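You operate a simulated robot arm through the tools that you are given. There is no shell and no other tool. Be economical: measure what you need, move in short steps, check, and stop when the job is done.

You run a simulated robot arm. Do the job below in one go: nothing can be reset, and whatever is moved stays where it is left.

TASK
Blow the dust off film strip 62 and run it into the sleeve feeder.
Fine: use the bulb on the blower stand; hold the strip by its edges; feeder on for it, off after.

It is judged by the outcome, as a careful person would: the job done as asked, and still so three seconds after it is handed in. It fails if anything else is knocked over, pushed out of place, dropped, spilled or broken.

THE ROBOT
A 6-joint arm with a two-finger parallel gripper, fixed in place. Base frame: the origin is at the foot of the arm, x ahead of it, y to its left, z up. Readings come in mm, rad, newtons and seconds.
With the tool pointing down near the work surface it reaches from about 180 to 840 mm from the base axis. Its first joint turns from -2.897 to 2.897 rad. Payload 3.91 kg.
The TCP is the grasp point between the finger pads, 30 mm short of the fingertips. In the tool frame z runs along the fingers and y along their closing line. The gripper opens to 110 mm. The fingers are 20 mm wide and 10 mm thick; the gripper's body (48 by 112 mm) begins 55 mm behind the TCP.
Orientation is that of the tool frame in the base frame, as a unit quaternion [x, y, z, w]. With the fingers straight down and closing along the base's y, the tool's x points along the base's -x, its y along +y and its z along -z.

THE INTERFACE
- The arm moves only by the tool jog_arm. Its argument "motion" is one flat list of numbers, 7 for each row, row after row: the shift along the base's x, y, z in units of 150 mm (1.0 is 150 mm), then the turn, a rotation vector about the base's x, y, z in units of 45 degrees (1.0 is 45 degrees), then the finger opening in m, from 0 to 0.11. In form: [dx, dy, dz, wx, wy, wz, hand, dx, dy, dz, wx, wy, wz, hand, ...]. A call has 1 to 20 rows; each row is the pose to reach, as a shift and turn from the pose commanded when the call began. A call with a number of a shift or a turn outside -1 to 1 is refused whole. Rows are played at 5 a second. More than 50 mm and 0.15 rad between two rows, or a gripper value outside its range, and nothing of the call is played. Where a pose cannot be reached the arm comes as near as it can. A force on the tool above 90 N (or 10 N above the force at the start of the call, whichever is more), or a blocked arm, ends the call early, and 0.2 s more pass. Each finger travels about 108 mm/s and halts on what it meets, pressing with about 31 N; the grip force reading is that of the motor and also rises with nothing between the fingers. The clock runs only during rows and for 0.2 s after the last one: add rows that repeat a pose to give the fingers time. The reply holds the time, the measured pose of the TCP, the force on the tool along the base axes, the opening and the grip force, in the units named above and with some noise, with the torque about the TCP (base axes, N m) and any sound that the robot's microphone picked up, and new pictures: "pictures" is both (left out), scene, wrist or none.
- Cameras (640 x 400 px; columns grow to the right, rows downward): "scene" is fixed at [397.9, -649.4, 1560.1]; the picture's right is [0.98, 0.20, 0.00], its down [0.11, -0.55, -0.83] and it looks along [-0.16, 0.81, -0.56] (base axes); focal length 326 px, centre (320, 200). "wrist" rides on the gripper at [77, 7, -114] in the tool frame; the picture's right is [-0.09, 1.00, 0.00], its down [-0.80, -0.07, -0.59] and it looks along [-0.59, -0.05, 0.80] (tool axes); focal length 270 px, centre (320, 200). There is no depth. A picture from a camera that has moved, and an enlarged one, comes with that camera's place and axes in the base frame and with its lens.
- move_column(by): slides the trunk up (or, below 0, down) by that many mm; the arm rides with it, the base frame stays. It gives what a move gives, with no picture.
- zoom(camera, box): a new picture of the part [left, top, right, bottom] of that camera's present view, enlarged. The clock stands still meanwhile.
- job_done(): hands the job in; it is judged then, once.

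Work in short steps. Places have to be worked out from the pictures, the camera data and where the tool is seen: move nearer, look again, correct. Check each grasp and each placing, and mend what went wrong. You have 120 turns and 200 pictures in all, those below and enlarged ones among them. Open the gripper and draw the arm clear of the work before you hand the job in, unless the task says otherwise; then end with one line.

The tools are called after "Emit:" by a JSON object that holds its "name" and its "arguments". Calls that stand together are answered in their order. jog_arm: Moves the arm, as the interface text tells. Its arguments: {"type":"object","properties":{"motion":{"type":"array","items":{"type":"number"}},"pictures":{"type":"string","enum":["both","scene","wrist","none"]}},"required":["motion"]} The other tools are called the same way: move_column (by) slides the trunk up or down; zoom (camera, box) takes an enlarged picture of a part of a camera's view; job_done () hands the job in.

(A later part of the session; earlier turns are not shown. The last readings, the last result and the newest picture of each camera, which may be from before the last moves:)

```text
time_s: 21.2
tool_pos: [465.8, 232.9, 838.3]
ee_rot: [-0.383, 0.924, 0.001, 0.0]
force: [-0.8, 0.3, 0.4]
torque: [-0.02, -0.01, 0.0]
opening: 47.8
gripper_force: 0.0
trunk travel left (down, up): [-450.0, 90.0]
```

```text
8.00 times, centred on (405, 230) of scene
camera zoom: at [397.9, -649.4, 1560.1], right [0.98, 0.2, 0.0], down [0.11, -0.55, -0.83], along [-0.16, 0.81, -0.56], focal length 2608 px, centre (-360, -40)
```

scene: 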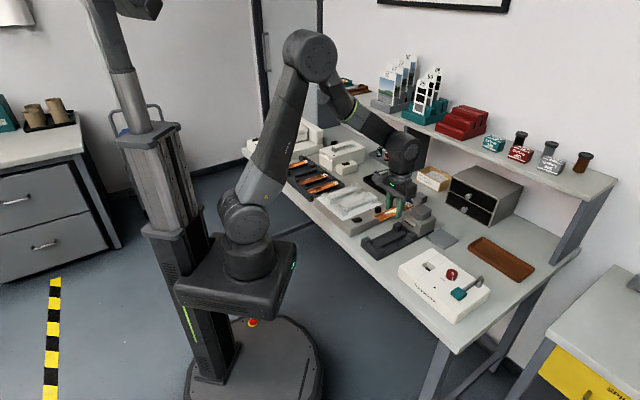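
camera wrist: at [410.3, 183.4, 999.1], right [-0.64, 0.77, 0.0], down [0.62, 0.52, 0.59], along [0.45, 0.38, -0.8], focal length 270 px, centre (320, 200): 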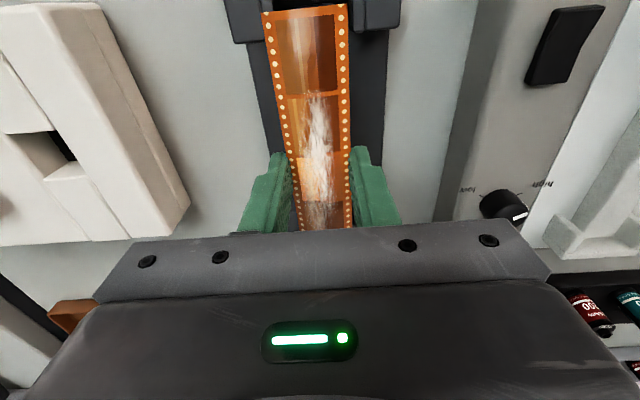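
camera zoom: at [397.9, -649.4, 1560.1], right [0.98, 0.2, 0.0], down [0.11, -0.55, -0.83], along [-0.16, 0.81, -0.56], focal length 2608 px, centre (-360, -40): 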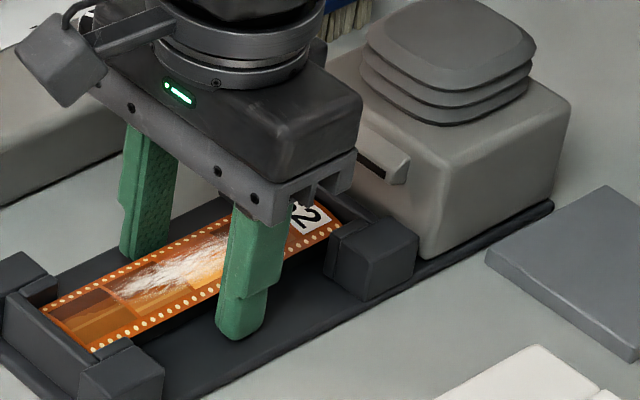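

The strip rests cleanly in the cradle. Rise to ~985 and advance 40 mm to view the bulb.

Emit:
{"name": "jog_arm", "arguments": {"motion": [0, 0, 0.25, 0, 0, 0, 0.048, 0, 0, 0.5, 0, 0, 0, 0.06, 0, 0, 0.8, 0, 0, 0, 0.08, 0.1, 0.1, 0.95, 0, 0, 0, 0.1, 0.19, 0.19, 1, 0, 0, 0, 0.1, 0.19, 0.19, 1, 0, 0, 0, 0.1], "pictures": "wrist"}}

Emit:
{"name": "zoom", "arguments": {"camera": "scene", "box": [360, 190, 450, 255]}}

```text
time_s: 22.6
tool_pos: [493.6, 260.9, 988.1]
ee_rot: [-0.384, 0.924, 0.0, 0.001]
force: [-0.7, 0.0, 0.3]
torque: [-0.01, 0.02, 0.01]
opening: 100.0
gripper_force: 0.0
trunk travel left (down, up): [-450.0, 90.0]
camera wrist: at [434.0, 211.6, 1102.9], right [-0.64, 0.77, 0.0], down [0.62, 0.52, 0.59], along [0.45, 0.38, -0.8], focal length 270 px, centre (320, 200)
```

wrist: 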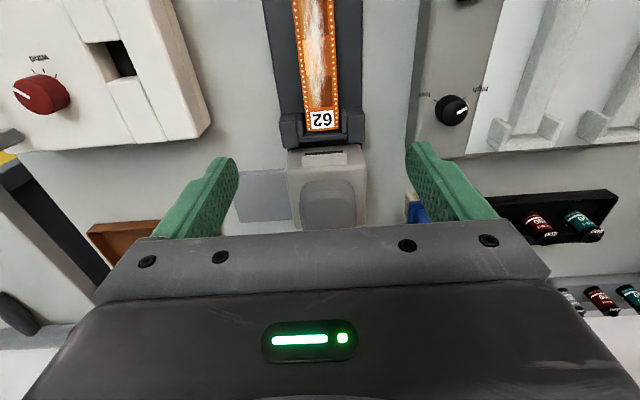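

```text
6.15 times, centred on (405, 222) of scene
camera zoom: at [397.9, -649.4, 1560.1], right [0.98, 0.2, 0.0], down [0.11, -0.55, -0.83], along [-0.16, 0.81, -0.56], focal length 2006 px, centre (-203, 62)
```

zoom: 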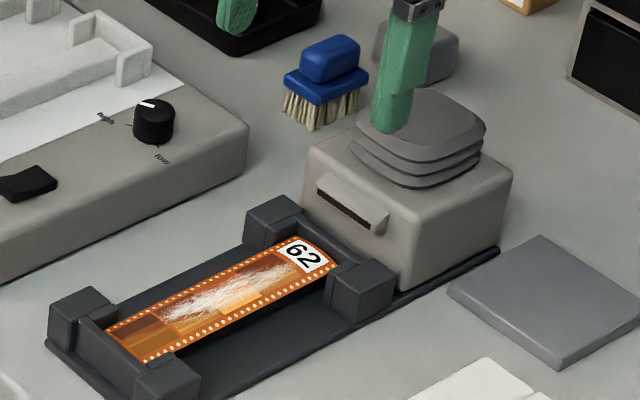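

Bulb centre is about 104 mm ahead, its top at z≈868–885. Close the fingers, move above, lower to tips ≈ 905, and look.

Emit:
{"name": "jog_arm", "arguments": {"motion": [0.12, 0.12, 0, 0, 0, 0, 0.07, 0.24, 0.24, 0, 0, 0, 0, 0.04, 0.36, 0.36, 0, 0, 0, 0, 0.01, 0.49, 0.49, 0, 0, 0, 0, 0, 0.49, 0.49, -0.2, 0, 0, 0, 0, 0.49, 0.49, -0.35, 0, 0, 0, 0, 0.49, 0.49, -0.35, 0, 0, 0, 0], "pictures": "wrist"}}

Emit:
{"name": "zoom", "arguments": {"camera": "scene", "box": [360, 190, 450, 255]}}

```text
time_s: 24.2
tool_pos: [569.0, 334.9, 936.5]
ee_rot: [-0.383, 0.924, 0.0, 0.0]
force: [-0.6, -0.1, -0.1]
torque: [-0.01, -0.01, -0.02]
opening: 0.3
gripper_force: 31.1
trunk travel left (down, up): [-450.0, 90.0]
camera wrist: at [508.9, 285.4, 1050.6], right [-0.64, 0.77, 0.0], down [0.62, 0.52, 0.59], along [0.45, 0.38, -0.8], focal length 270 px, centre (320, 200)
```

wrist: 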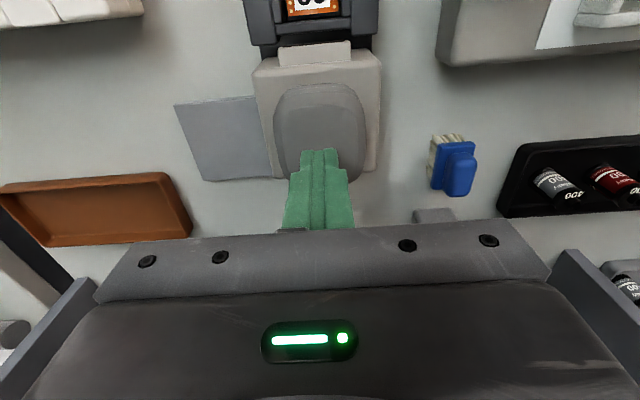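

```text
6.15 times, centred on (405, 222) of scene
camera zoom: at [397.9, -649.4, 1560.1], right [0.98, 0.2, 0.0], down [0.11, -0.55, -0.83], along [-0.16, 0.81, -0.56], focal length 2006 px, centre (-203, 62)
```

zoom: 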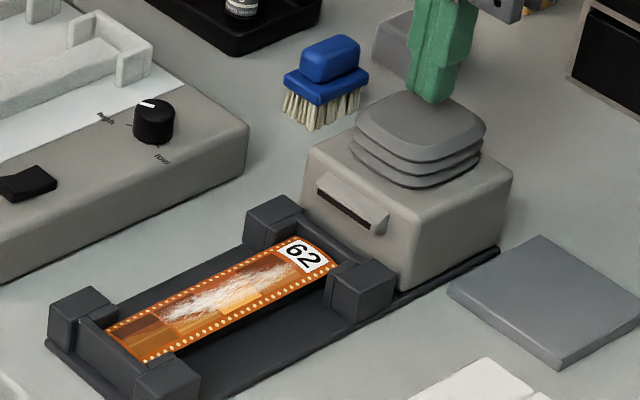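

Fingers are centred above the bulb. Press down in small steps.

Emit:
{"name": "jog_arm", "arguments": {"motion": [0, 0, -0.05, 0, 0, 0, 0, 0, 0, -0.1, 0, 0, 0, 0, 0, 0, -0.13, 0, 0, 0, 0, 0, 0, -0.16, 0, 0, 0, 0, 0, 0, -0.19, 0, 0, 0, 0, 0, 0, -0.22, 0, 0, 0, 0], "pictures": "none"}}

```text
time_s: 25.6
tool_pos: [568.4, 334.7, 906.5]
ee_rot: [-0.383, 0.924, 0.0, 0.002]
force: [2.0, -1.9, 23.6]
torque: [-0.05, -0.04, -0.06]
opening: 0.0
gripper_force: 30.8
trunk travel left (down, up): [-450.0, 90.0]
```

Contact at tip z≈878. Squeeze further in quick steps, then release a little.

Emit:
{"name": "jog_arm", "arguments": {"motion": [0, 0, -0.04, 0, 0, 0, 0, 0, 0, -0.08, 0, 0, 0, 0, 0, 0, -0.08, 0, 0, 0, 0], "pictures": "none"}}

Emit:
{"name": "zoom", "arguments": {"camera": "scene", "box": [360, 190, 450, 255]}}

```text
time_s: 26.4
tool_pos: [568.0, 335.9, 901.6]
ee_rot: [-0.385, 0.923, 0.001, 0.009]
force: [5.6, -0.7, 75.1]
torque: [-0.31, 0.2, 0.07]
opening: 0.0
gripper_force: 31.4
trunk travel left (down, up): [-450.0, 90.0]
```

```text
6.15 times, centred on (405, 222) of scene
camera zoom: at [397.9, -649.4, 1560.1], right [0.98, 0.2, 0.0], down [0.11, -0.55, -0.83], along [-0.16, 0.81, -0.56], focal length 2006 px, centre (-203, 62)
```

zoom: 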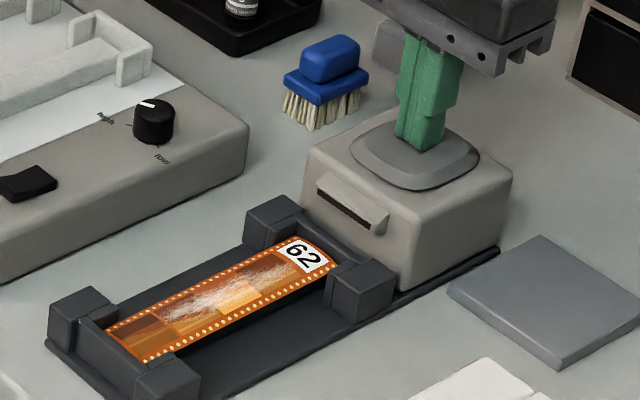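

Bulb is fully squeezed and the dust has thinned. Release and puff again.

Emit:
{"name": "jog_arm", "arguments": {"motion": [0, 0, 0.12, 0, 0, 0, 0, 0, 0, 0.25, 0, 0, 0, 0, 0, 0, 0.25, 0, 0, 0, 0, 0, 0, 0.13, 0, 0, 0, 0, 0, 0, 0.04, 0, 0, 0, 0, 0, 0, 0.04, 0, 0, 0, 0, 0, 0, 0.15, 0, 0, 0, 0, 0, 0, 0.25, 0, 0, 0, 0, 0, 0, 0.25, 0, 0, 0, 0], "pictures": "none"}}

Emit:
{"name": "zoom", "arguments": {"camera": "scene", "box": [360, 190, 450, 255]}}

```text
time_s: 28.4
tool_pos: [567.9, 334.9, 928.7]
ee_rot: [-0.383, 0.924, 0.0, -0.001]
force: [0.8, 1.1, 0.0]
torque: [0.01, 0.0, -0.02]
opening: 0.1
gripper_force: 31.1
trunk travel left (down, up): [-450.0, 90.0]
```

```text
6.15 times, centred on (405, 222) of scene
camera zoom: at [397.9, -649.4, 1560.1], right [0.98, 0.2, 0.0], down [0.11, -0.55, -0.83], along [-0.16, 0.81, -0.56], focal length 2006 px, centre (-203, 62)
```

zoom: 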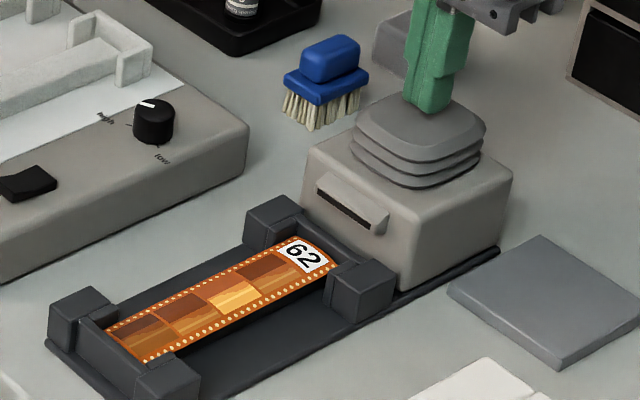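

The strip looks clean. Go up, back over the cradle and look from the wrist camera.

Emit:
{"name": "jog_arm", "arguments": {"motion": [0, 0, 0.3, 0, 0, 0, 0, -0.15, -0.15, 0.4, 0, 0, 0, 0.02, -0.35, -0.35, 0.4, 0, 0, 0, 0.04, -0.55, -0.55, 0.4, 0, 0, 0, 0.05, -0.683, -0.683, 0.4, 0, 0, 0, 0.05, -0.683, -0.683, 0.15, 0, 0, 0, 0.05, -0.683, -0.683, -0.15, 0, 0, 0, 0.05, -0.683, -0.683, -0.15, 0, 0, 0, 0.05], "pictures": "wrist"}}

Emit:
{"name": "zoom", "arguments": {"camera": "wrist", "box": [200, 0, 440, 200]}}

```text
time_s: 30.2
tool_pos: [466.7, 231.3, 904.7]
ee_rot: [-0.384, 0.923, 0.0, -0.001]
force: [0.3, 0.6, -0.1]
torque: [0.02, 0.0, 0.01]
opening: 49.9
gripper_force: 0.1
trunk travel left (down, up): [-450.0, 90.0]
camera wrist: at [406.6, 182.3, 1020.1], right [-0.64, 0.77, 0.0], down [0.62, 0.52, 0.59], along [0.45, 0.38, -0.8], focal length 270 px, centre (320, 200)
```

wrist: 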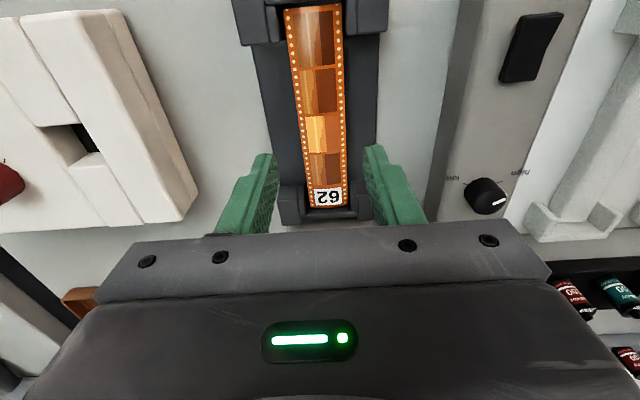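

```text
2.00 times, centred on (320, 100) of wrist
camera zoom: at [406.6, 182.3, 1020.1], right [-0.64, 0.77, 0.0], down [0.62, 0.52, 0.59], along [0.45, 0.38, -0.8], focal length 541 px, centre (320, 400)
```

zoom: 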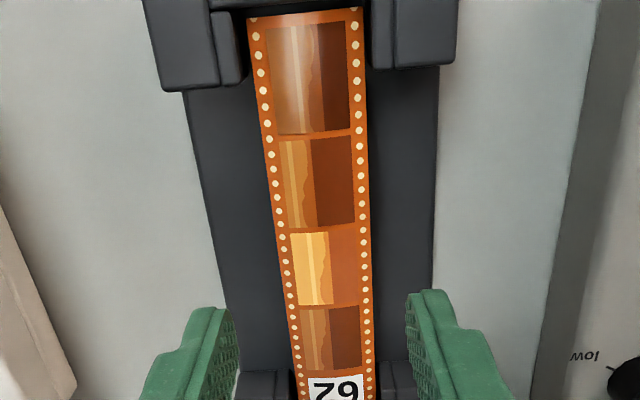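

Clean. Before regripping, I'll study the feeder up close and its switch. Travel back at height to about (170, 640, 1010).

Emit:
{"name": "jog_arm", "arguments": {"motion": [0, 0, 0.3, 0, 0, 0, 0.05, 0, 0, 0.6, 0, 0, 0, 0.05, -0.19, 0.26, 0.7, 0, 0, 0, 0.05, -0.38, 0.52, 0.7, 0, 0, 0, 0.05, -0.56, 0.77, 0.7, 0, 0, 0, 0.05, -0.73, 1, 0.7, 0, 0, 0, 0.05], "pictures": "none"}}

Emit:
{"name": "jog_arm", "arguments": {"motion": [-0.19, 0.26, 0, 0, 0, 0, 0.05, -0.38, 0.52, 0, 0, 0, 0, 0.05, -0.56, 0.77, 0, 0, 0, 0, 0.05, -0.73, 1, 0, 0, 0, 0, 0.05], "pictures": "none"}}

Emit:
{"name": "jog_arm", "arguments": {"motion": [-0.19, 0.26, 0, 0, 0, 0, 0.05, -0.38, 0.52, 0, 0, 0, 0, 0.05, -0.5, 0.7, 0, 0, 0, 0, 0.05, -0.5, 0.7, 0, 0, 0, 0, 0.05], "pictures": "wrist"}}

```text
refused: row 3 steps farther than a row can; nothing moved
```

```text
time_s: 31.2
tool_pos: [354.8, 383.4, 904.4]
ee_rot: [-0.384, 0.923, -0.001, -0.001]
force: [-0.2, 0.3, -0.7]
torque: [0.0, 0.01, -0.03]
opening: 50.1
gripper_force: 0.0
trunk travel left (down, up): [-450.0, 90.0]
```

```text
time_s: 32.2
tool_pos: [278.5, 490.1, 903.0]
ee_rot: [-0.384, 0.923, 0.0, 0.001]
force: [0.1, -0.4, -0.3]
torque: [0.02, -0.04, 0.0]
opening: 50.0
gripper_force: 0.0
trunk travel left (down, up): [-450.0, 90.0]
camera wrist: at [218.5, 439.4, 1018.6], right [-0.64, 0.77, 0.0], down [0.62, 0.52, 0.59], along [0.45, 0.38, -0.8], focal length 270 px, centre (320, 200)
```

wrist: 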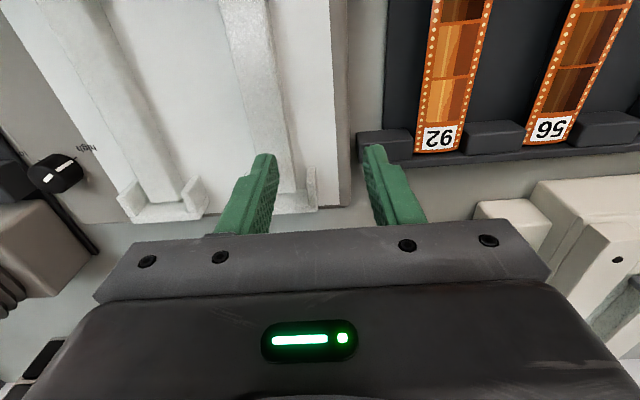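

The first leg was refused, so the arm travelled lower than intended, but without contact. Now rise and go to (170, 640, 1010).

Emit:
{"name": "jog_arm", "arguments": {"motion": [0, 0, 0.3, 0, 0, 0, 0.05, 0, 0, 0.6, 0, 0, 0, 0.05, -0.18, 0.25, 0.7, 0, 0, 0, 0.05, -0.36, 0.5, 0.7, 0, 0, 0, 0.05, -0.54, 0.75, 0.7, 0, 0, 0, 0.05, -0.72, 1, 0.7, 0, 0, 0, 0.05, -0.72, 1, 0.7, 0, 0, 0, 0.05], "pictures": "wrist"}}

```text
time_s: 33.8
tool_pos: [171.2, 637.4, 1010.6]
ee_rot: [-0.383, 0.924, 0.0, 0.0]
force: [0.1, -1.2, 0.3]
torque: [-0.03, 0.02, -0.01]
opening: 50.1
gripper_force: 0.1
trunk travel left (down, up): [-450.0, 90.0]
camera wrist: at [111.3, 587.7, 1125.4], right [-0.64, 0.77, 0.0], down [0.62, 0.52, 0.59], along [0.45, 0.38, -0.8], focal length 270 px, centre (320, 200)
```

wrist: 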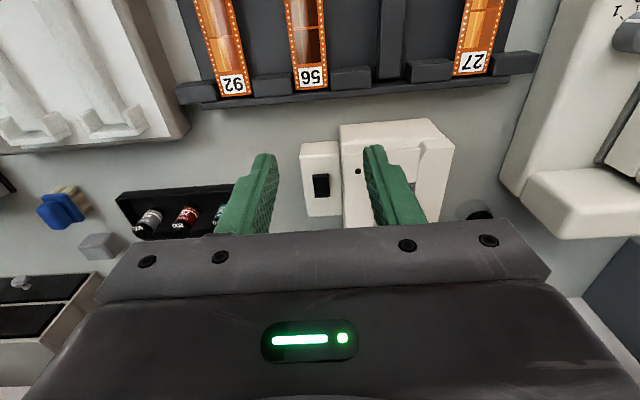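

I check clearance between the arm and the shelf, and the feeder details, with the scene camera.

Emit:
{"name": "zoom", "arguments": {"camera": "scene", "box": [270, 20, 450, 190]}}

Emit:
{"name": "zoom", "arguments": {"camera": "wrist", "box": [270, 100, 480, 240]}}

```text
2.35 times, centred on (360, 105) of scene
camera zoom: at [397.9, -649.4, 1560.1], right [0.98, 0.2, 0.0], down [0.11, -0.55, -0.83], along [-0.16, 0.81, -0.56], focal length 767 px, centre (226, 424)
```

zoom: 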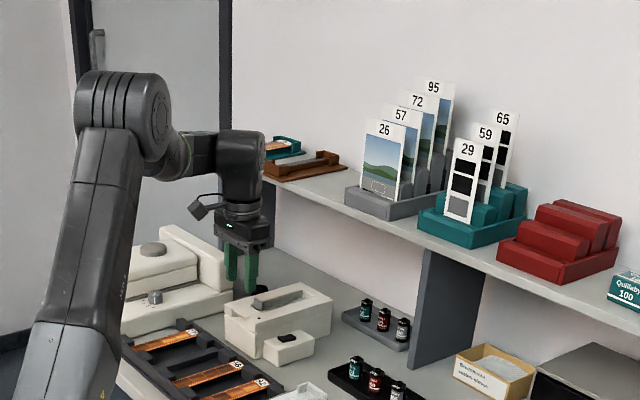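

```text
2.86 times, centred on (375, 170) of wrist
camera zoom: at [111.3, 587.7, 1125.4], right [-0.64, 0.77, 0.0], down [0.62, 0.52, 0.59], along [0.45, 0.38, -0.8], focal length 772 px, centre (163, 286)
```

zoom: 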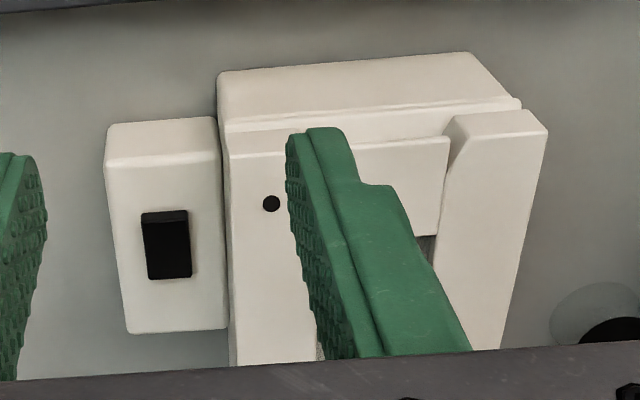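

Shelf edge works out beyond the feeder region and ~1060 high, so there's room. Shift to look straight into the feeder channel with fingers wide open.

Emit:
{"name": "jog_arm", "arguments": {"motion": [-0.1, 0.25, 0, 0, 0, 0, 0.08, -0.207, 0.49, 0, 0, 0, 0, 0.11, -0.207, 0.49, 0, 0, 0, 0, 0.11], "pictures": "none"}}

Emit:
{"name": "zoom", "arguments": {"camera": "wrist", "box": [200, 60, 440, 240]}}

```text
time_s: 34.6
tool_pos: [139.2, 712.0, 1012.0]
ee_rot: [-0.384, 0.923, 0.0, 0.0]
force: [-0.1, 0.5, -0.2]
torque: [0.02, 0.02, -0.01]
opening: 109.9
gripper_force: 0.0
trunk travel left (down, up): [-450.0, 90.0]
```

```text
2.22 times, centred on (320, 150) of wrist
camera zoom: at [79.9, 661.6, 1126.7], right [-0.64, 0.77, 0.0], down [0.62, 0.52, 0.59], along [0.45, 0.38, -0.8], focal length 601 px, centre (320, 311)
```

zoom: 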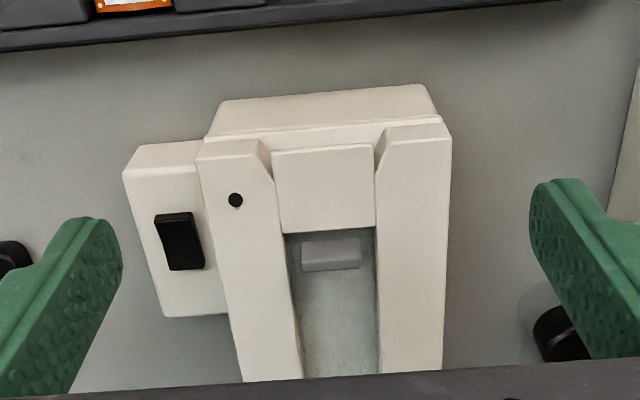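

Zoom on the switch from both cameras.

Emit:
{"name": "zoom", "arguments": {"camera": "wrist", "box": [240, 110, 300, 150]}}

Emit:
{"name": "zoom", "arguments": {"camera": "scene", "box": [325, 135, 375, 180]}}

```text
10.00 times, centred on (270, 130) of wrist
camera zoom: at [79.9, 661.6, 1126.7], right [-0.64, 0.77, 0.0], down [0.62, 0.52, 0.59], along [0.45, 0.38, -0.8], focal length 2703 px, centre (820, 900)
```

zoom: 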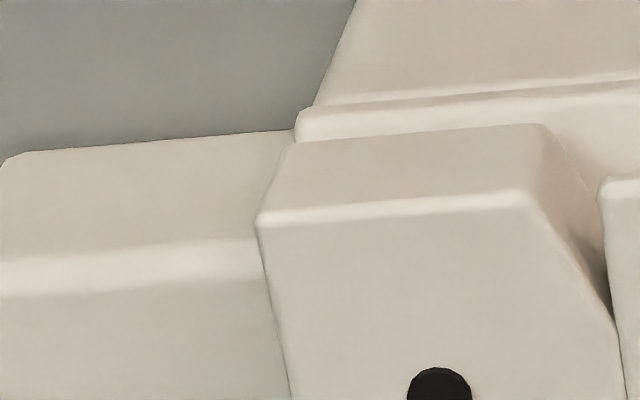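

```text
8.89 times, centred on (350, 158) of scene
camera zoom: at [397.9, -649.4, 1560.1], right [0.98, 0.2, 0.0], down [0.11, -0.55, -0.83], along [-0.16, 0.81, -0.56], focal length 2897 px, centre (53, 578)
```

zoom: 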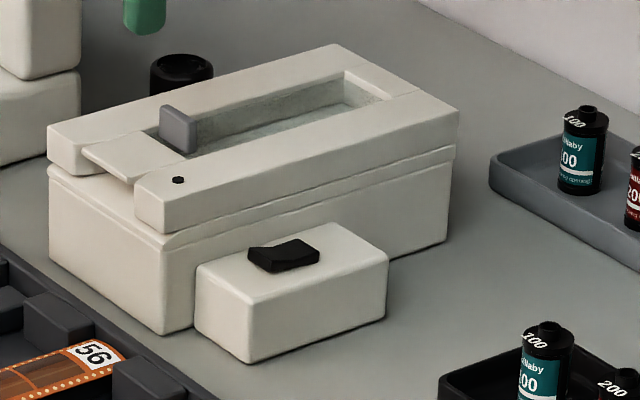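

Zoom properly on the rocker.

Emit:
{"name": "zoom", "arguments": {"camera": "wrist", "box": [232, 148, 292, 188]}}

Emit:
{"name": "zoom", "arguments": {"camera": "scene", "box": [345, 157, 369, 172]}}

```text
10.00 times, centred on (262, 168) of wrist
camera zoom: at [79.9, 661.6, 1126.7], right [-0.64, 0.77, 0.0], down [0.62, 0.52, 0.59], along [0.45, 0.38, -0.8], focal length 2703 px, centre (900, 520)
```

zoom: 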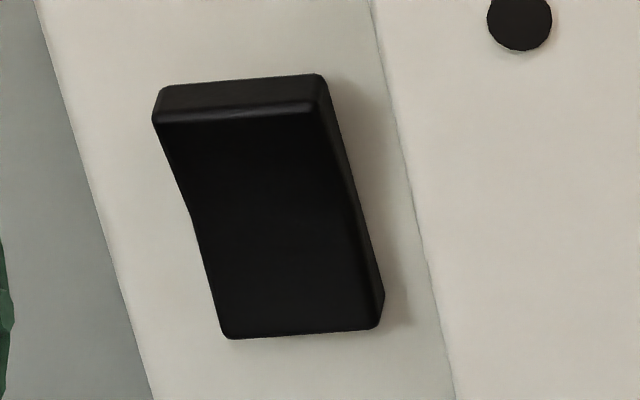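

```text
16.00 times, centred on (357, 164) of scene
camera zoom: at [397.9, -649.4, 1560.1], right [0.98, 0.2, 0.0], down [0.11, -0.55, -0.83], along [-0.16, 0.81, -0.56], focal length 5215 px, centre (-272, 768)
```

zoom: 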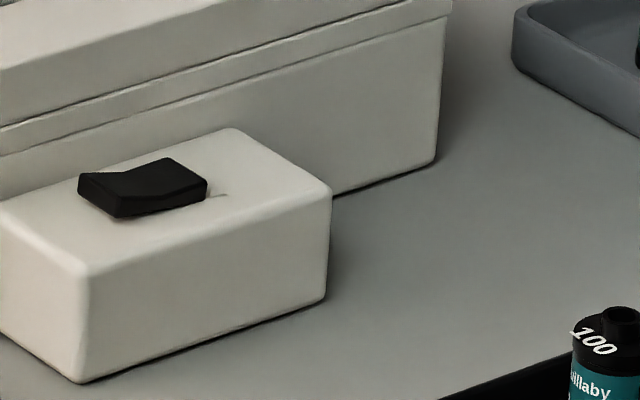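

Near end of the rocker is raised, so it's off; pressing the near end should turn it on. Rocker centre ≈ (252.7, 709, 843). Move above its near end with closed fingers and lower to tip ≈ 862.

Emit:
{"name": "jog_arm", "arguments": {"motion": [0.24, -0.03, 0, 0, 0, 0, 0.08, 0.48, -0.06, 0, 0, 0, 0, 0.05, 0.713, -0.09, 0, 0, 0, 0, 0.02, 0.713, -0.09, -0.2, 0, 0, 0, 0, 0.713, -0.09, -0.5, 0, 0, 0, 0, 0.713, -0.09, -0.8, 0, 0, 0, 0, 0.713, -0.09, -0.8, 0, 0, 0, 0], "pictures": "wrist"}}

Emit:
{"name": "zoom", "arguments": {"camera": "wrist", "box": [270, 80, 400, 180]}}

Emit:
{"name": "zoom", "arguments": {"camera": "scene", "box": [325, 135, 375, 180]}}

```text
time_s: 36.2
tool_pos: [249.1, 697.6, 890.8]
ee_rot: [-0.384, 0.924, -0.001, 0.0]
force: [0.8, 0.2, -1.0]
torque: [-0.01, 0.01, -0.04]
opening: 0.0
gripper_force: 30.6
trunk travel left (down, up): [-450.0, 90.0]
camera wrist: at [188.6, 648.5, 1004.9], right [-0.64, 0.77, 0.0], down [0.62, 0.52, 0.59], along [0.45, 0.38, -0.8], focal length 270 px, centre (320, 200)
```

wrist: 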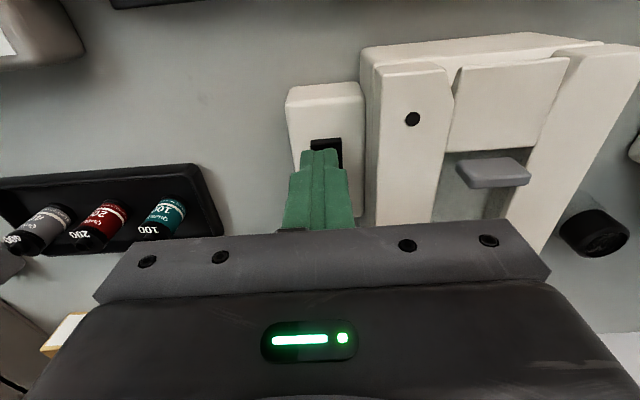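

```text
4.00 times, centred on (335, 130) of wrist
camera zoom: at [188.6, 648.5, 1004.9], right [-0.64, 0.77, 0.0], down [0.62, 0.52, 0.59], along [0.45, 0.38, -0.8], focal length 1081 px, centre (260, 480)
```

zoom: 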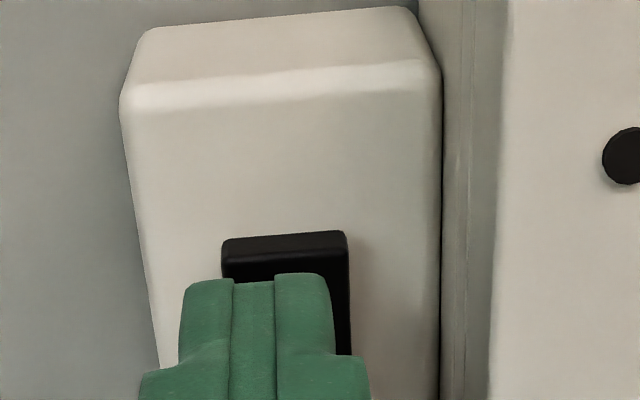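

```text
8.89 times, centred on (350, 158) of scene
camera zoom: at [397.9, -649.4, 1560.1], right [0.98, 0.2, 0.0], down [0.11, -0.55, -0.83], along [-0.16, 0.81, -0.56], focal length 2897 px, centre (53, 578)
```

zoom: 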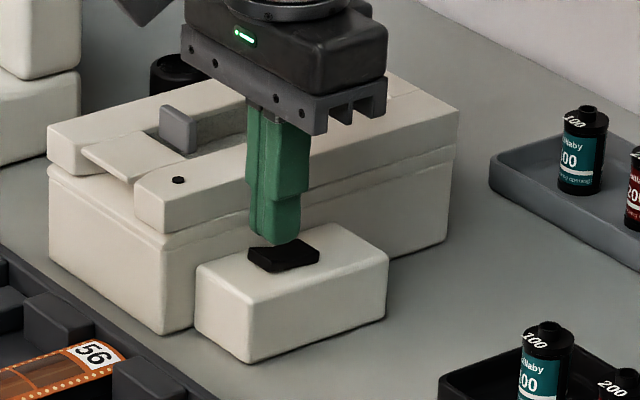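

Shift 4 mm back and 2 mm sideways, then press down gradually.

Emit:
{"name": "jog_arm", "arguments": {"motion": [-0.028, -0.009, 0, 0, 0, 0, 0, -0.028, -0.009, -0.06, 0, 0, 0, 0, -0.028, -0.009, -0.1, 0, 0, 0, 0, -0.028, -0.009, -0.12, 0, 0, 0, 0, -0.028, -0.009, -0.14, 0, 0, 0, 0], "pictures": "none"}}

```text
time_s: 37.4
tool_pos: [244.3, 696.0, 878.6]
ee_rot: [-0.384, 0.923, 0.005, 0.004]
force: [1.1, 1.3, 47.7]
torque: [0.36, -0.41, 0.3]
opening: 0.0
gripper_force: 30.8
trunk travel left (down, up): [-450.0, 90.0]
heard: click
```

A click was heard. Rise and check the LED/rocker and feeder.

Emit:
{"name": "jog_arm", "arguments": {"motion": [0, 0, 0.2, 0, 0, 0, 0, 0, 0, 0.5, 0, 0, 0, 0, 0, 0, 0.8, 0, 0, 0, 0, 0, 0, 0.8, 0, 0, 0, 0], "pictures": "wrist"}}

Emit:
{"name": "zoom", "arguments": {"camera": "scene", "box": [325, 135, 375, 180]}}

```text
time_s: 38.4
tool_pos: [245.3, 698.2, 989.6]
ee_rot: [-0.384, 0.923, -0.001, -0.001]
force: [-0.4, 0.1, 0.7]
torque: [0.04, -0.02, -0.04]
opening: 0.0
gripper_force: 31.1
trunk travel left (down, up): [-450.0, 90.0]
camera wrist: at [185.2, 649.4, 1104.5], right [-0.64, 0.77, 0.0], down [0.62, 0.52, 0.59], along [0.45, 0.38, -0.8], focal length 270 px, centre (320, 200)
```

wrist: 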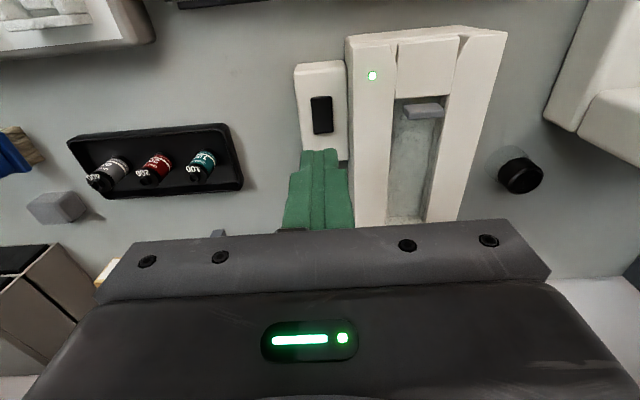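

```text
8.89 times, centred on (350, 158) of scene
camera zoom: at [397.9, -649.4, 1560.1], right [0.98, 0.2, 0.0], down [0.11, -0.55, -0.83], along [-0.16, 0.81, -0.56], focal length 2897 px, centre (53, 578)
```

zoom: 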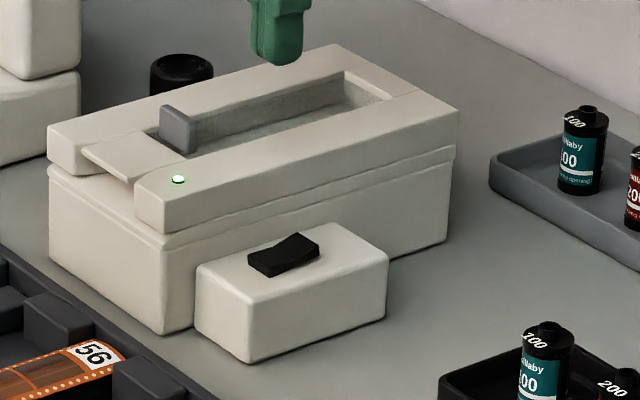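

Feeder is on (green LED). Zoom to measure the mouth geometry.

Emit:
{"name": "zoom", "arguments": {"camera": "wrist", "box": [330, 20, 520, 140]}}

```text
3.33 times, centred on (425, 80) of wrist
camera zoom: at [185.2, 649.4, 1104.5], right [-0.64, 0.77, 0.0], down [0.62, 0.52, 0.59], along [0.45, 0.38, -0.8], focal length 901 px, centre (-30, 600)
```

zoom: 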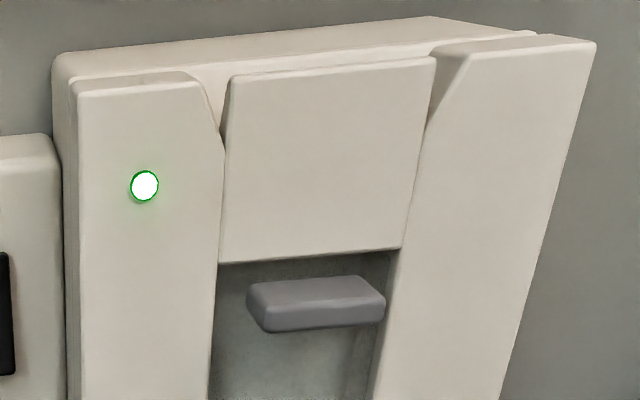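

Mouth geometry: ramp at z≈882, channel line at lateral 403, front edge at 621 and the grey carriage at ~666 along the bench-depth axis. Now fetch the strip: travel back at z≈990 to the cradle, in equal 45 mm steps.

Emit:
{"name": "jog_arm", "arguments": {"motion": [0.121, -0.274, 0, 0, 0, 0, 0.02, 0.242, -0.548, 0, 0, 0, 0, 0.04, 0.363, -0.823, 0, 0, 0, 0, 0.05, 0.363, -0.823, 0, 0, 0, 0, 0.05], "pictures": "none"}}

Emit:
{"name": "jog_arm", "arguments": {"motion": [0.121, -0.274, 0, 0, 0, 0, 0.05, 0.242, -0.548, 0, 0, 0, 0, 0.05, 0.363, -0.823, 0, 0, 0, 0, 0.05], "pictures": "none"}}

Emit:
{"name": "jog_arm", "arguments": {"motion": [0.121, -0.274, 0, 0, 0, 0, 0.05, 0.242, -0.548, 0, 0, 0, 0, 0.05, 0.363, -0.823, 0, 0, 0, 0, 0.05], "pictures": "none"}}

Emit:
{"name": "jog_arm", "arguments": {"motion": [0.121, -0.274, 0, 0, 0, 0, 0.05, 0.242, -0.548, 0, 0, 0, 0, 0.05, 0.309, -0.7, 0, 0, 0, 0, 0.05, 0.309, -0.7, 0, 0, 0, 0, 0.05], "pictures": "wrist"}}

```text
time_s: 39.4
tool_pos: [299.1, 572.4, 990.2]
ee_rot: [-0.383, 0.924, 0.0, 0.0]
force: [0.0, 0.9, 1.1]
torque: [0.02, 0.02, -0.06]
opening: 50.0
gripper_force: 0.1
trunk travel left (down, up): [-450.0, 90.0]
```

```text
time_s: 40.2
tool_pos: [352.3, 451.0, 992.4]
ee_rot: [-0.383, 0.924, 0.001, 0.0]
force: [0.7, -0.1, -0.4]
torque: [0.01, 0.01, -0.02]
opening: 50.3
gripper_force: 0.2
trunk travel left (down, up): [-450.0, 90.0]
```

```text
time_s: 41.0
tool_pos: [408.5, 326.2, 989.4]
ee_rot: [-0.383, 0.924, 0.0, 0.0]
force: [0.6, 0.0, -0.2]
torque: [0.02, 0.01, 0.02]
opening: 50.3
gripper_force: 0.0
trunk travel left (down, up): [-450.0, 90.0]
```

```text
time_s: 42.0
tool_pos: [454.9, 219.0, 989.0]
ee_rot: [-0.384, 0.923, 0.0, 0.001]
force: [0.1, -0.2, -0.7]
torque: [0.03, 0.02, 0.01]
opening: 50.2
gripper_force: 0.0
trunk travel left (down, up): [-450.0, 90.0]
camera wrist: at [394.9, 169.5, 1104.1], right [-0.64, 0.77, 0.0], down [0.62, 0.52, 0.59], along [0.45, 0.38, -0.8], focal length 270 px, centre (320, 200)
```

wrist: 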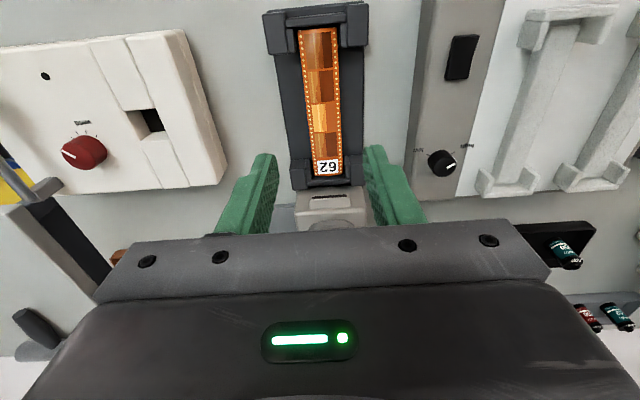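

The strip lies 3 mm to one side and the grip point is ~17 mm behind its centre as intended. Correct, and descend to 870.

Emit:
{"name": "jog_arm", "arguments": {"motion": [-0.014, 0.014, -0.2, 0, 0, 0, 0.05, -0.014, 0.014, -0.5, 0, 0, 0, 0.05, -0.014, 0.014, -0.79, 0, 0, 0, 0.05, -0.014, 0.014, -0.79, 0, 0, 0, 0.05], "pictures": "wrist"}}

Emit:
{"name": "zoom", "arguments": {"camera": "wrist", "box": [200, 0, 440, 240]}}

```text
time_s: 43.0
tool_pos: [454.5, 224.2, 871.6]
ee_rot: [-0.384, 0.924, 0.0, 0.0]
force: [-0.3, -0.6, -0.6]
torque: [-0.01, 0.0, -0.01]
opening: 49.9
gripper_force: 0.0
trunk travel left (down, up): [-450.0, 90.0]
camera wrist: at [394.3, 173.5, 985.8], right [-0.64, 0.77, 0.0], down [0.62, 0.52, 0.59], along [0.45, 0.38, -0.8], focal length 270 px, centre (320, 200)
```

wrist: 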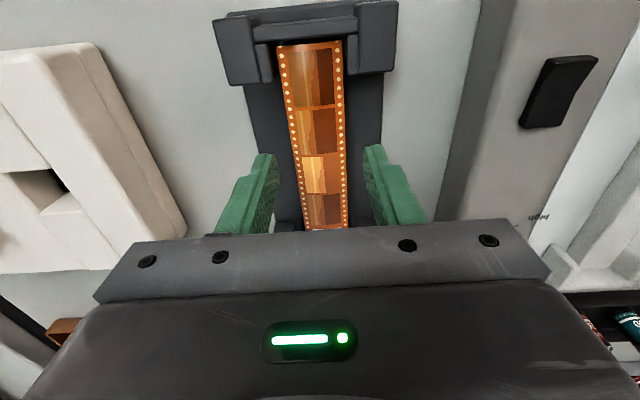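

```text
1.67 times, centred on (320, 120) of wrist
camera zoom: at [394.3, 173.5, 985.8], right [-0.64, 0.77, 0.0], down [0.62, 0.52, 0.59], along [0.45, 0.38, -0.8], focal length 450 px, centre (320, 333)
```

zoom: 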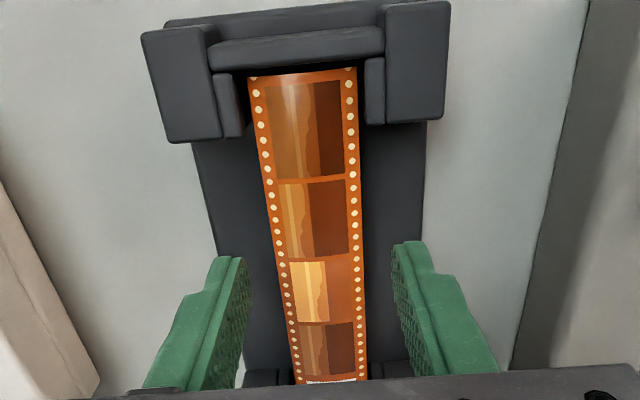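

Well aligned. Descend to 842 and close on the edges.

Emit:
{"name": "jog_arm", "arguments": {"motion": [0, 0, -0.1, 0, 0, 0, 0.05, 0, 0, -0.19, 0, 0, 0, 0.05, 0, 0, -0.19, 0, 0, 0, 0.04, 0, 0, -0.19, 0, 0, 0, 0.036, 0, 0, -0.19, 0, 0, 0, 0.033, 0, 0, -0.19, 0, 0, 0, 0.03, 0, 0, -0.19, 0, 0, 0, 0.03], "pictures": "wrist"}}

Emit:
{"name": "zoom", "arguments": {"camera": "scene", "box": [370, 205, 440, 255]}}

```text
time_s: 44.6
tool_pos: [453.6, 222.6, 842.1]
ee_rot: [-0.384, 0.923, 0.001, 0.0]
force: [1.2, 0.1, 0.1]
torque: [0.01, -0.03, 0.0]
opening: 31.7
gripper_force: 31.2
trunk travel left (down, up): [-450.0, 90.0]
camera wrist: at [393.6, 173.9, 957.2], right [-0.64, 0.77, 0.0], down [0.62, 0.52, 0.59], along [0.45, 0.38, -0.8], focal length 270 px, centre (320, 200)
```

wrist: 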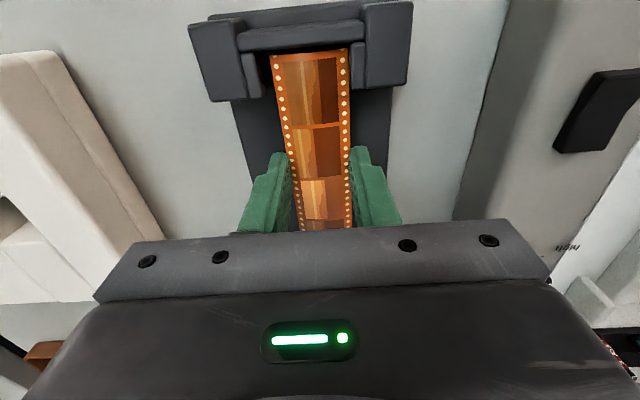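

```text
8.00 times, centred on (405, 230) of scene
camera zoom: at [397.9, -649.4, 1560.1], right [0.98, 0.2, 0.0], down [0.11, -0.55, -0.83], along [-0.16, 0.81, -0.56], focal length 2608 px, centre (-360, -40)
```

zoom: 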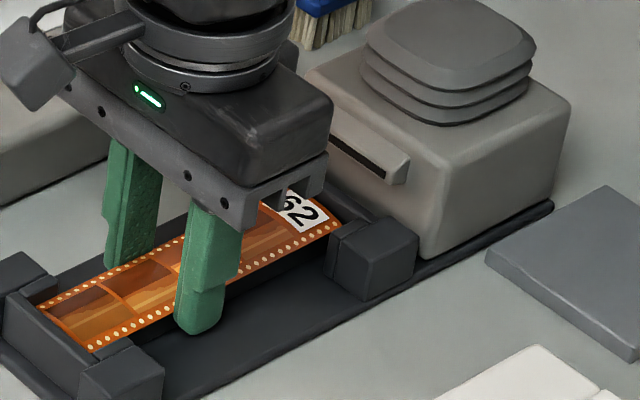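

Gripped. Lift 110 mm and check.

Emit:
{"name": "jog_arm", "arguments": {"motion": [0, 0, 0.07, 0, 0, 0, 0.03, 0, 0, 0.2, 0, 0, 0, 0.03, 0, 0, 0.45, 0, 0, 0, 0.03, 0, 0, 0.75, 0, 0, 0, 0.03, 0, 0, 0.75, 0, 0, 0, 0.03], "pictures": "wrist"}}

Emit:
{"name": "zoom", "arguments": {"camera": "scene", "box": [360, 180, 440, 255]}}

```text
time_s: 45.8
tool_pos: [454.8, 222.3, 956.6]
ee_rot: [-0.383, 0.924, 0.0, 0.001]
force: [0.4, 0.8, -0.3]
torque: [-0.06, 0.01, 0.01]
opening: 32.0
gripper_force: 30.8
trunk travel left (down, up): [-450.0, 90.0]
camera wrist: at [395.1, 172.7, 1071.3], right [-0.64, 0.77, 0.0], down [0.62, 0.52, 0.59], along [0.45, 0.38, -0.8], focal length 270 px, centre (320, 200)
```

wrist: 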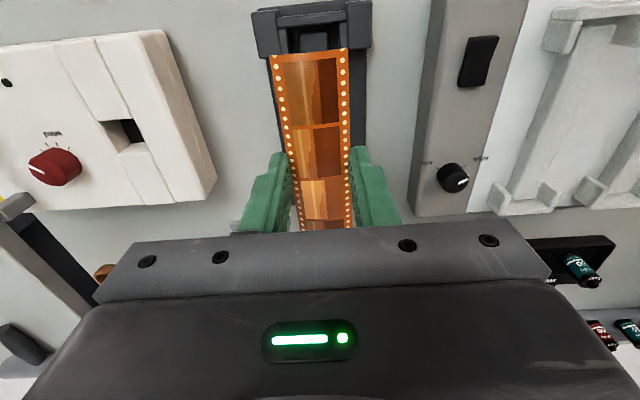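

```text
5.33 times, centred on (400, 218) of scene
camera zoom: at [397.9, -649.4, 1560.1], right [0.98, 0.2, 0.0], down [0.11, -0.55, -0.83], along [-0.16, 0.81, -0.56], focal length 1738 px, centre (-107, 107)
```

zoom: 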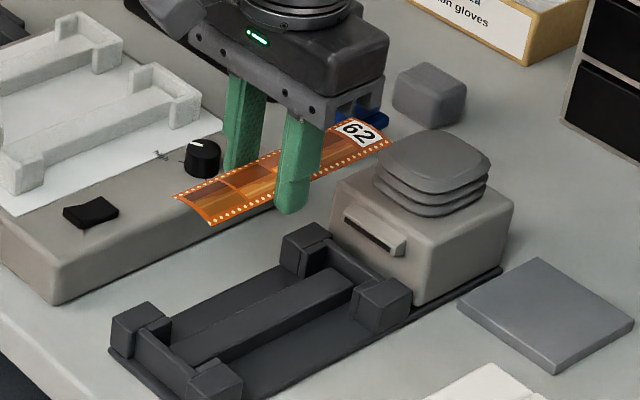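

Held well. Travel toward the feeder in 45 mm steps.

Emit:
{"name": "jog_arm", "arguments": {"motion": [-0.187, 0.235, 0, 0, 0, 0, 0.03, -0.374, 0.47, 0, 0, 0, 0, 0.03, -0.561, 0.705, 0, 0, 0, 0, 0.03, -0.748, 0.94, 0, 0, 0, 0, 0.03], "pictures": "none"}}

Emit:
{"name": "jog_arm", "arguments": {"motion": [-0.187, 0.235, 0, 0, 0, 0, 0.03, -0.374, 0.47, 0, 0, 0, 0, 0.03, -0.561, 0.705, 0, 0, 0, 0, 0.03, -0.748, 0.94, 0, 0, 0, 0, 0.03], "pictures": "none"}}

Emit:
{"name": "jog_arm", "arguments": {"motion": [-0.187, 0.235, 0, 0, 0, 0, 0.03, -0.374, 0.47, 0, 0, 0, 0, 0.03, -0.561, 0.705, 0, 0, 0, 0, 0.03, -0.748, 0.94, 0, 0, 0, 0, 0.03, -0.748, 0.94, 0, 0, 0, 0, 0.03], "pictures": "wrist"}}

```text
time_s: 46.8
tool_pos: [341.7, 366.6, 956.0]
ee_rot: [-0.384, 0.923, 0.001, 0.0]
force: [-0.4, 0.0, 0.0]
torque: [0.03, -0.01, -0.01]
opening: 31.8
gripper_force: 31.1
trunk travel left (down, up): [-450.0, 90.0]
```

```text
time_s: 47.8
tool_pos: [230.3, 506.6, 955.3]
ee_rot: [-0.383, 0.924, -0.001, -0.001]
force: [0.8, 0.1, 0.1]
torque: [-0.01, -0.03, -0.04]
opening: 32.2
gripper_force: 30.6
trunk travel left (down, up): [-450.0, 90.0]
```

```text
time_s: 49.0
tool_pos: [113.8, 646.7, 956.4]
ee_rot: [-0.382, 0.924, 0.0, 0.0]
force: [0.2, 0.7, -0.1]
torque: [-0.02, 0.0, -0.04]
opening: 31.9
gripper_force: 31.3
trunk travel left (down, up): [-450.0, 90.0]
camera wrist: at [54.4, 596.6, 1069.5], right [-0.64, 0.77, 0.0], down [0.62, 0.52, 0.59], along [0.45, 0.38, -0.8], focal length 270 px, centre (320, 200)
```

wrist: 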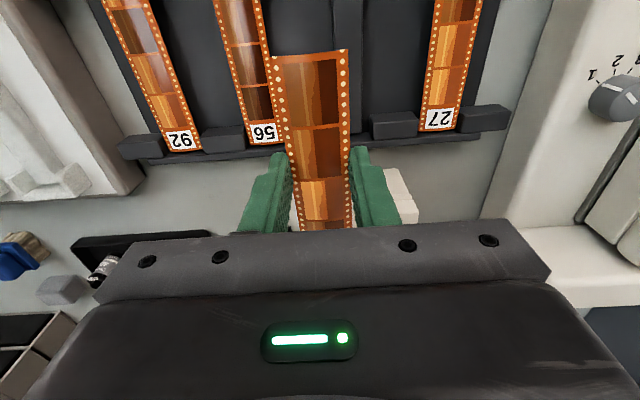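

Now at lateral 375; shift 28 mm sideways and 20 mm forward to bring the strip's lead over the ramp, at z 912, then look from the scene camera.

Emit:
{"name": "jog_arm", "arguments": {"motion": [-0.132, 0.132, 0, 0, 0, 0, 0.03, -0.038, 0.226, 0, 0, 0, 0, 0.03, -0.038, 0.226, -0.15, 0, 0, 0, 0.03, -0.038, 0.226, -0.29, 0, 0, 0, 0.03, -0.038, 0.226, -0.29, 0, 0, 0, 0.03], "pictures": "wrist"}}

Emit:
{"name": "zoom", "arguments": {"camera": "scene", "box": [310, 125, 370, 175]}}

```text
time_s: 50.2
tool_pos: [109.9, 680.6, 913.4]
ee_rot: [-0.384, 0.923, 0.0, -0.001]
force: [0.4, -0.2, 0.3]
torque: [0.0, -0.02, 0.02]
opening: 31.7
gripper_force: 30.6
trunk travel left (down, up): [-450.0, 90.0]
camera wrist: at [50.2, 630.8, 1026.9], right [-0.64, 0.77, 0.0], down [0.62, 0.52, 0.59], along [0.45, 0.38, -0.8], focal length 270 px, centre (320, 200)
```

wrist: 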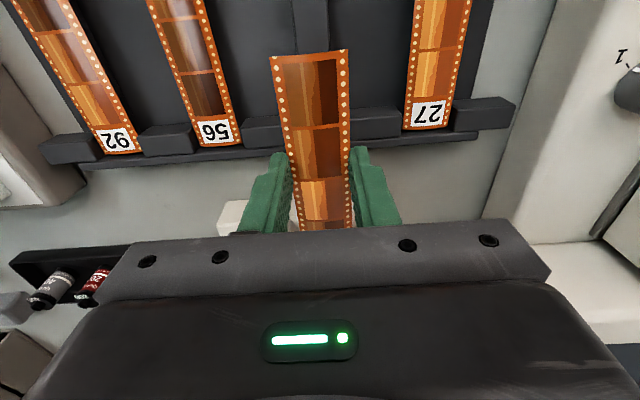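

```text
8.00 times, centred on (340, 150) of scene
camera zoom: at [397.9, -649.4, 1560.1], right [0.98, 0.2, 0.0], down [0.11, -0.55, -0.83], along [-0.16, 0.81, -0.56], focal length 2608 px, centre (160, 600)
```

zoom: 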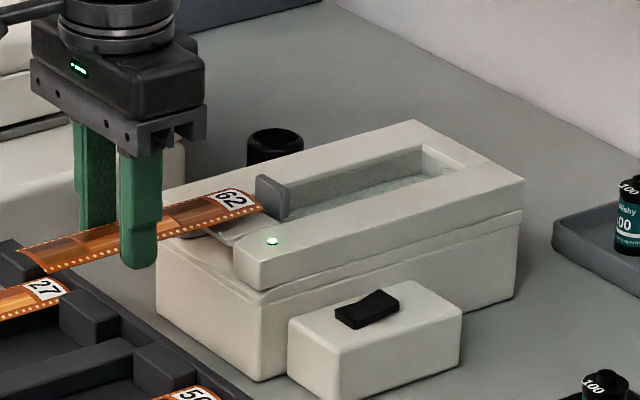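

Lead is above the ramp and aligned. Lower 10 mm in steps with a small lateral trim.

Emit:
{"name": "jog_arm", "arguments": {"motion": [-0.004, 0.004, -0.03, 0, 0, 0, 0.03, -0.004, 0.004, -0.065, 0, 0, 0, 0.03, -0.004, 0.004, -0.065, 0, 0, 0, 0.03], "pictures": "none"}}

Emit:
{"name": "zoom", "arguments": {"camera": "scene", "box": [320, 135, 360, 165]}}

```text
time_s: 51.0
tool_pos: [109.8, 680.2, 903.3]
ee_rot: [-0.383, 0.924, 0.002, 0.0]
force: [1.4, 0.1, 2.2]
torque: [0.15, -0.11, 0.01]
opening: 31.8
gripper_force: 30.9
trunk travel left (down, up): [-450.0, 90.0]
```

```text
13.33 times, centred on (340, 150) of scene
camera zoom: at [397.9, -649.4, 1560.1], right [0.98, 0.2, 0.0], down [0.11, -0.55, -0.83], along [-0.16, 0.81, -0.56], focal length 4346 px, centre (53, 867)
```

zoom: 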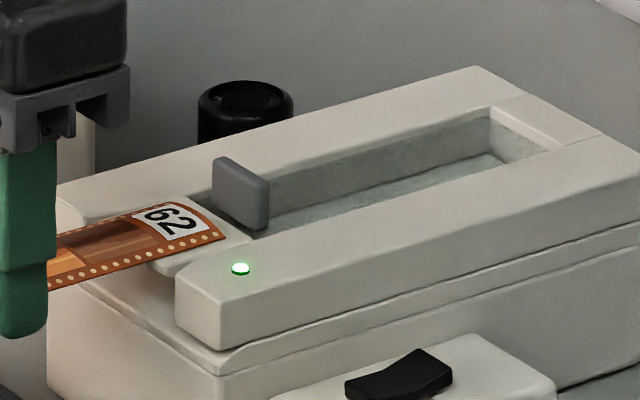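

The lead touches the ramp (2 N). Raise 1 mm and slide forward ~12 mm along the channel.

Emit:
{"name": "jog_arm", "arguments": {"motion": [0, 0, 0.008, 0, 0, 0, 0.03, 0.019, 0.019, 0.008, 0, 0, 0, 0.03, 0.038, 0.038, 0.008, 0, 0, 0, 0.03, 0.057, 0.057, 0.008, 0, 0, 0, 0.03, 0.057, 0.057, 0.008, 0, 0, 0, 0.03], "pictures": "none"}}

Emit:
{"name": "zoom", "arguments": {"camera": "scene", "box": [320, 135, 360, 165]}}

```text
time_s: 52.2
tool_pos: [117.7, 688.2, 904.1]
ee_rot: [-0.383, 0.924, 0.001, 0.0]
force: [0.7, -0.1, -0.2]
torque: [0.03, 0.03, 0.01]
opening: 31.6
gripper_force: 30.5
trunk travel left (down, up): [-450.0, 90.0]
```

```text
13.33 times, centred on (340, 150) of scene
camera zoom: at [397.9, -649.4, 1560.1], right [0.98, 0.2, 0.0], down [0.11, -0.55, -0.83], along [-0.16, 0.81, -0.56], focal length 4346 px, centre (53, 867)
```

zoom: 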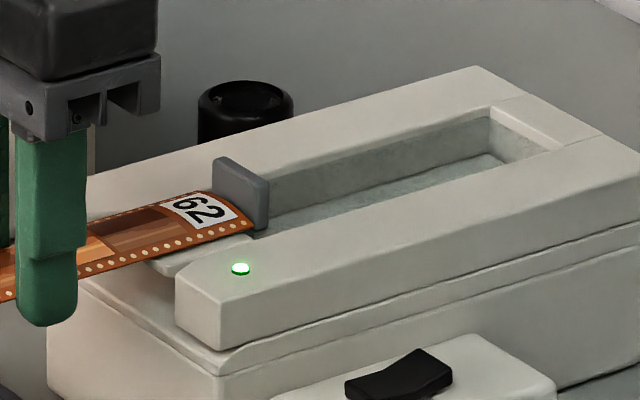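

The lead has reached the grey carriage. Advance 6 mm more in small steps and watch for a reaction.

Emit:
{"name": "jog_arm", "arguments": {"motion": [0.01, 0.01, 0, 0, 0, 0, 0.03, 0.02, 0.02, 0, 0, 0, 0, 0.03, 0.029, 0.029, 0, 0, 0, 0, 0.03, 0.029, 0.029, 0, 0, 0, 0, 0.03, 0.029, 0.029, 0, 0, 0, 0, 0.03], "pictures": "none"}}

Emit:
{"name": "zoom", "arguments": {"camera": "scene", "box": [320, 135, 360, 165]}}

```text
time_s: 53.4
tool_pos: [121.9, 694.1, 905.2]
ee_rot: [-0.384, 0.923, 0.0, 0.0]
force: [-9.4, -10.3, 0.4]
torque: [-0.18, 0.13, -0.02]
opening: 31.9
gripper_force: 31.2
trunk travel left (down, up): [-450.0, 90.0]
```

```text
13.33 times, centred on (340, 150) of scene
camera zoom: at [397.9, -649.4, 1560.1], right [0.98, 0.2, 0.0], down [0.11, -0.55, -0.83], along [-0.16, 0.81, -0.56], focal length 4346 px, centre (53, 867)
```

zoom: 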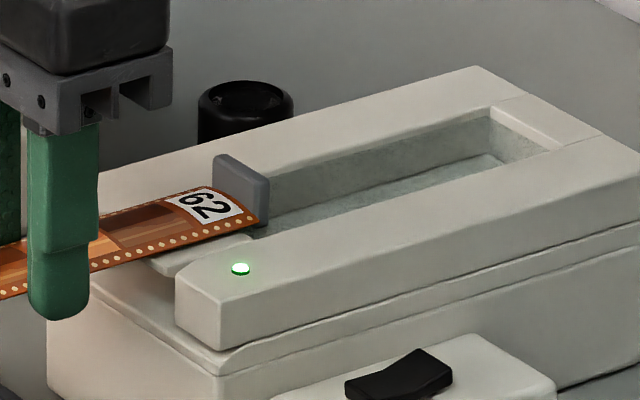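

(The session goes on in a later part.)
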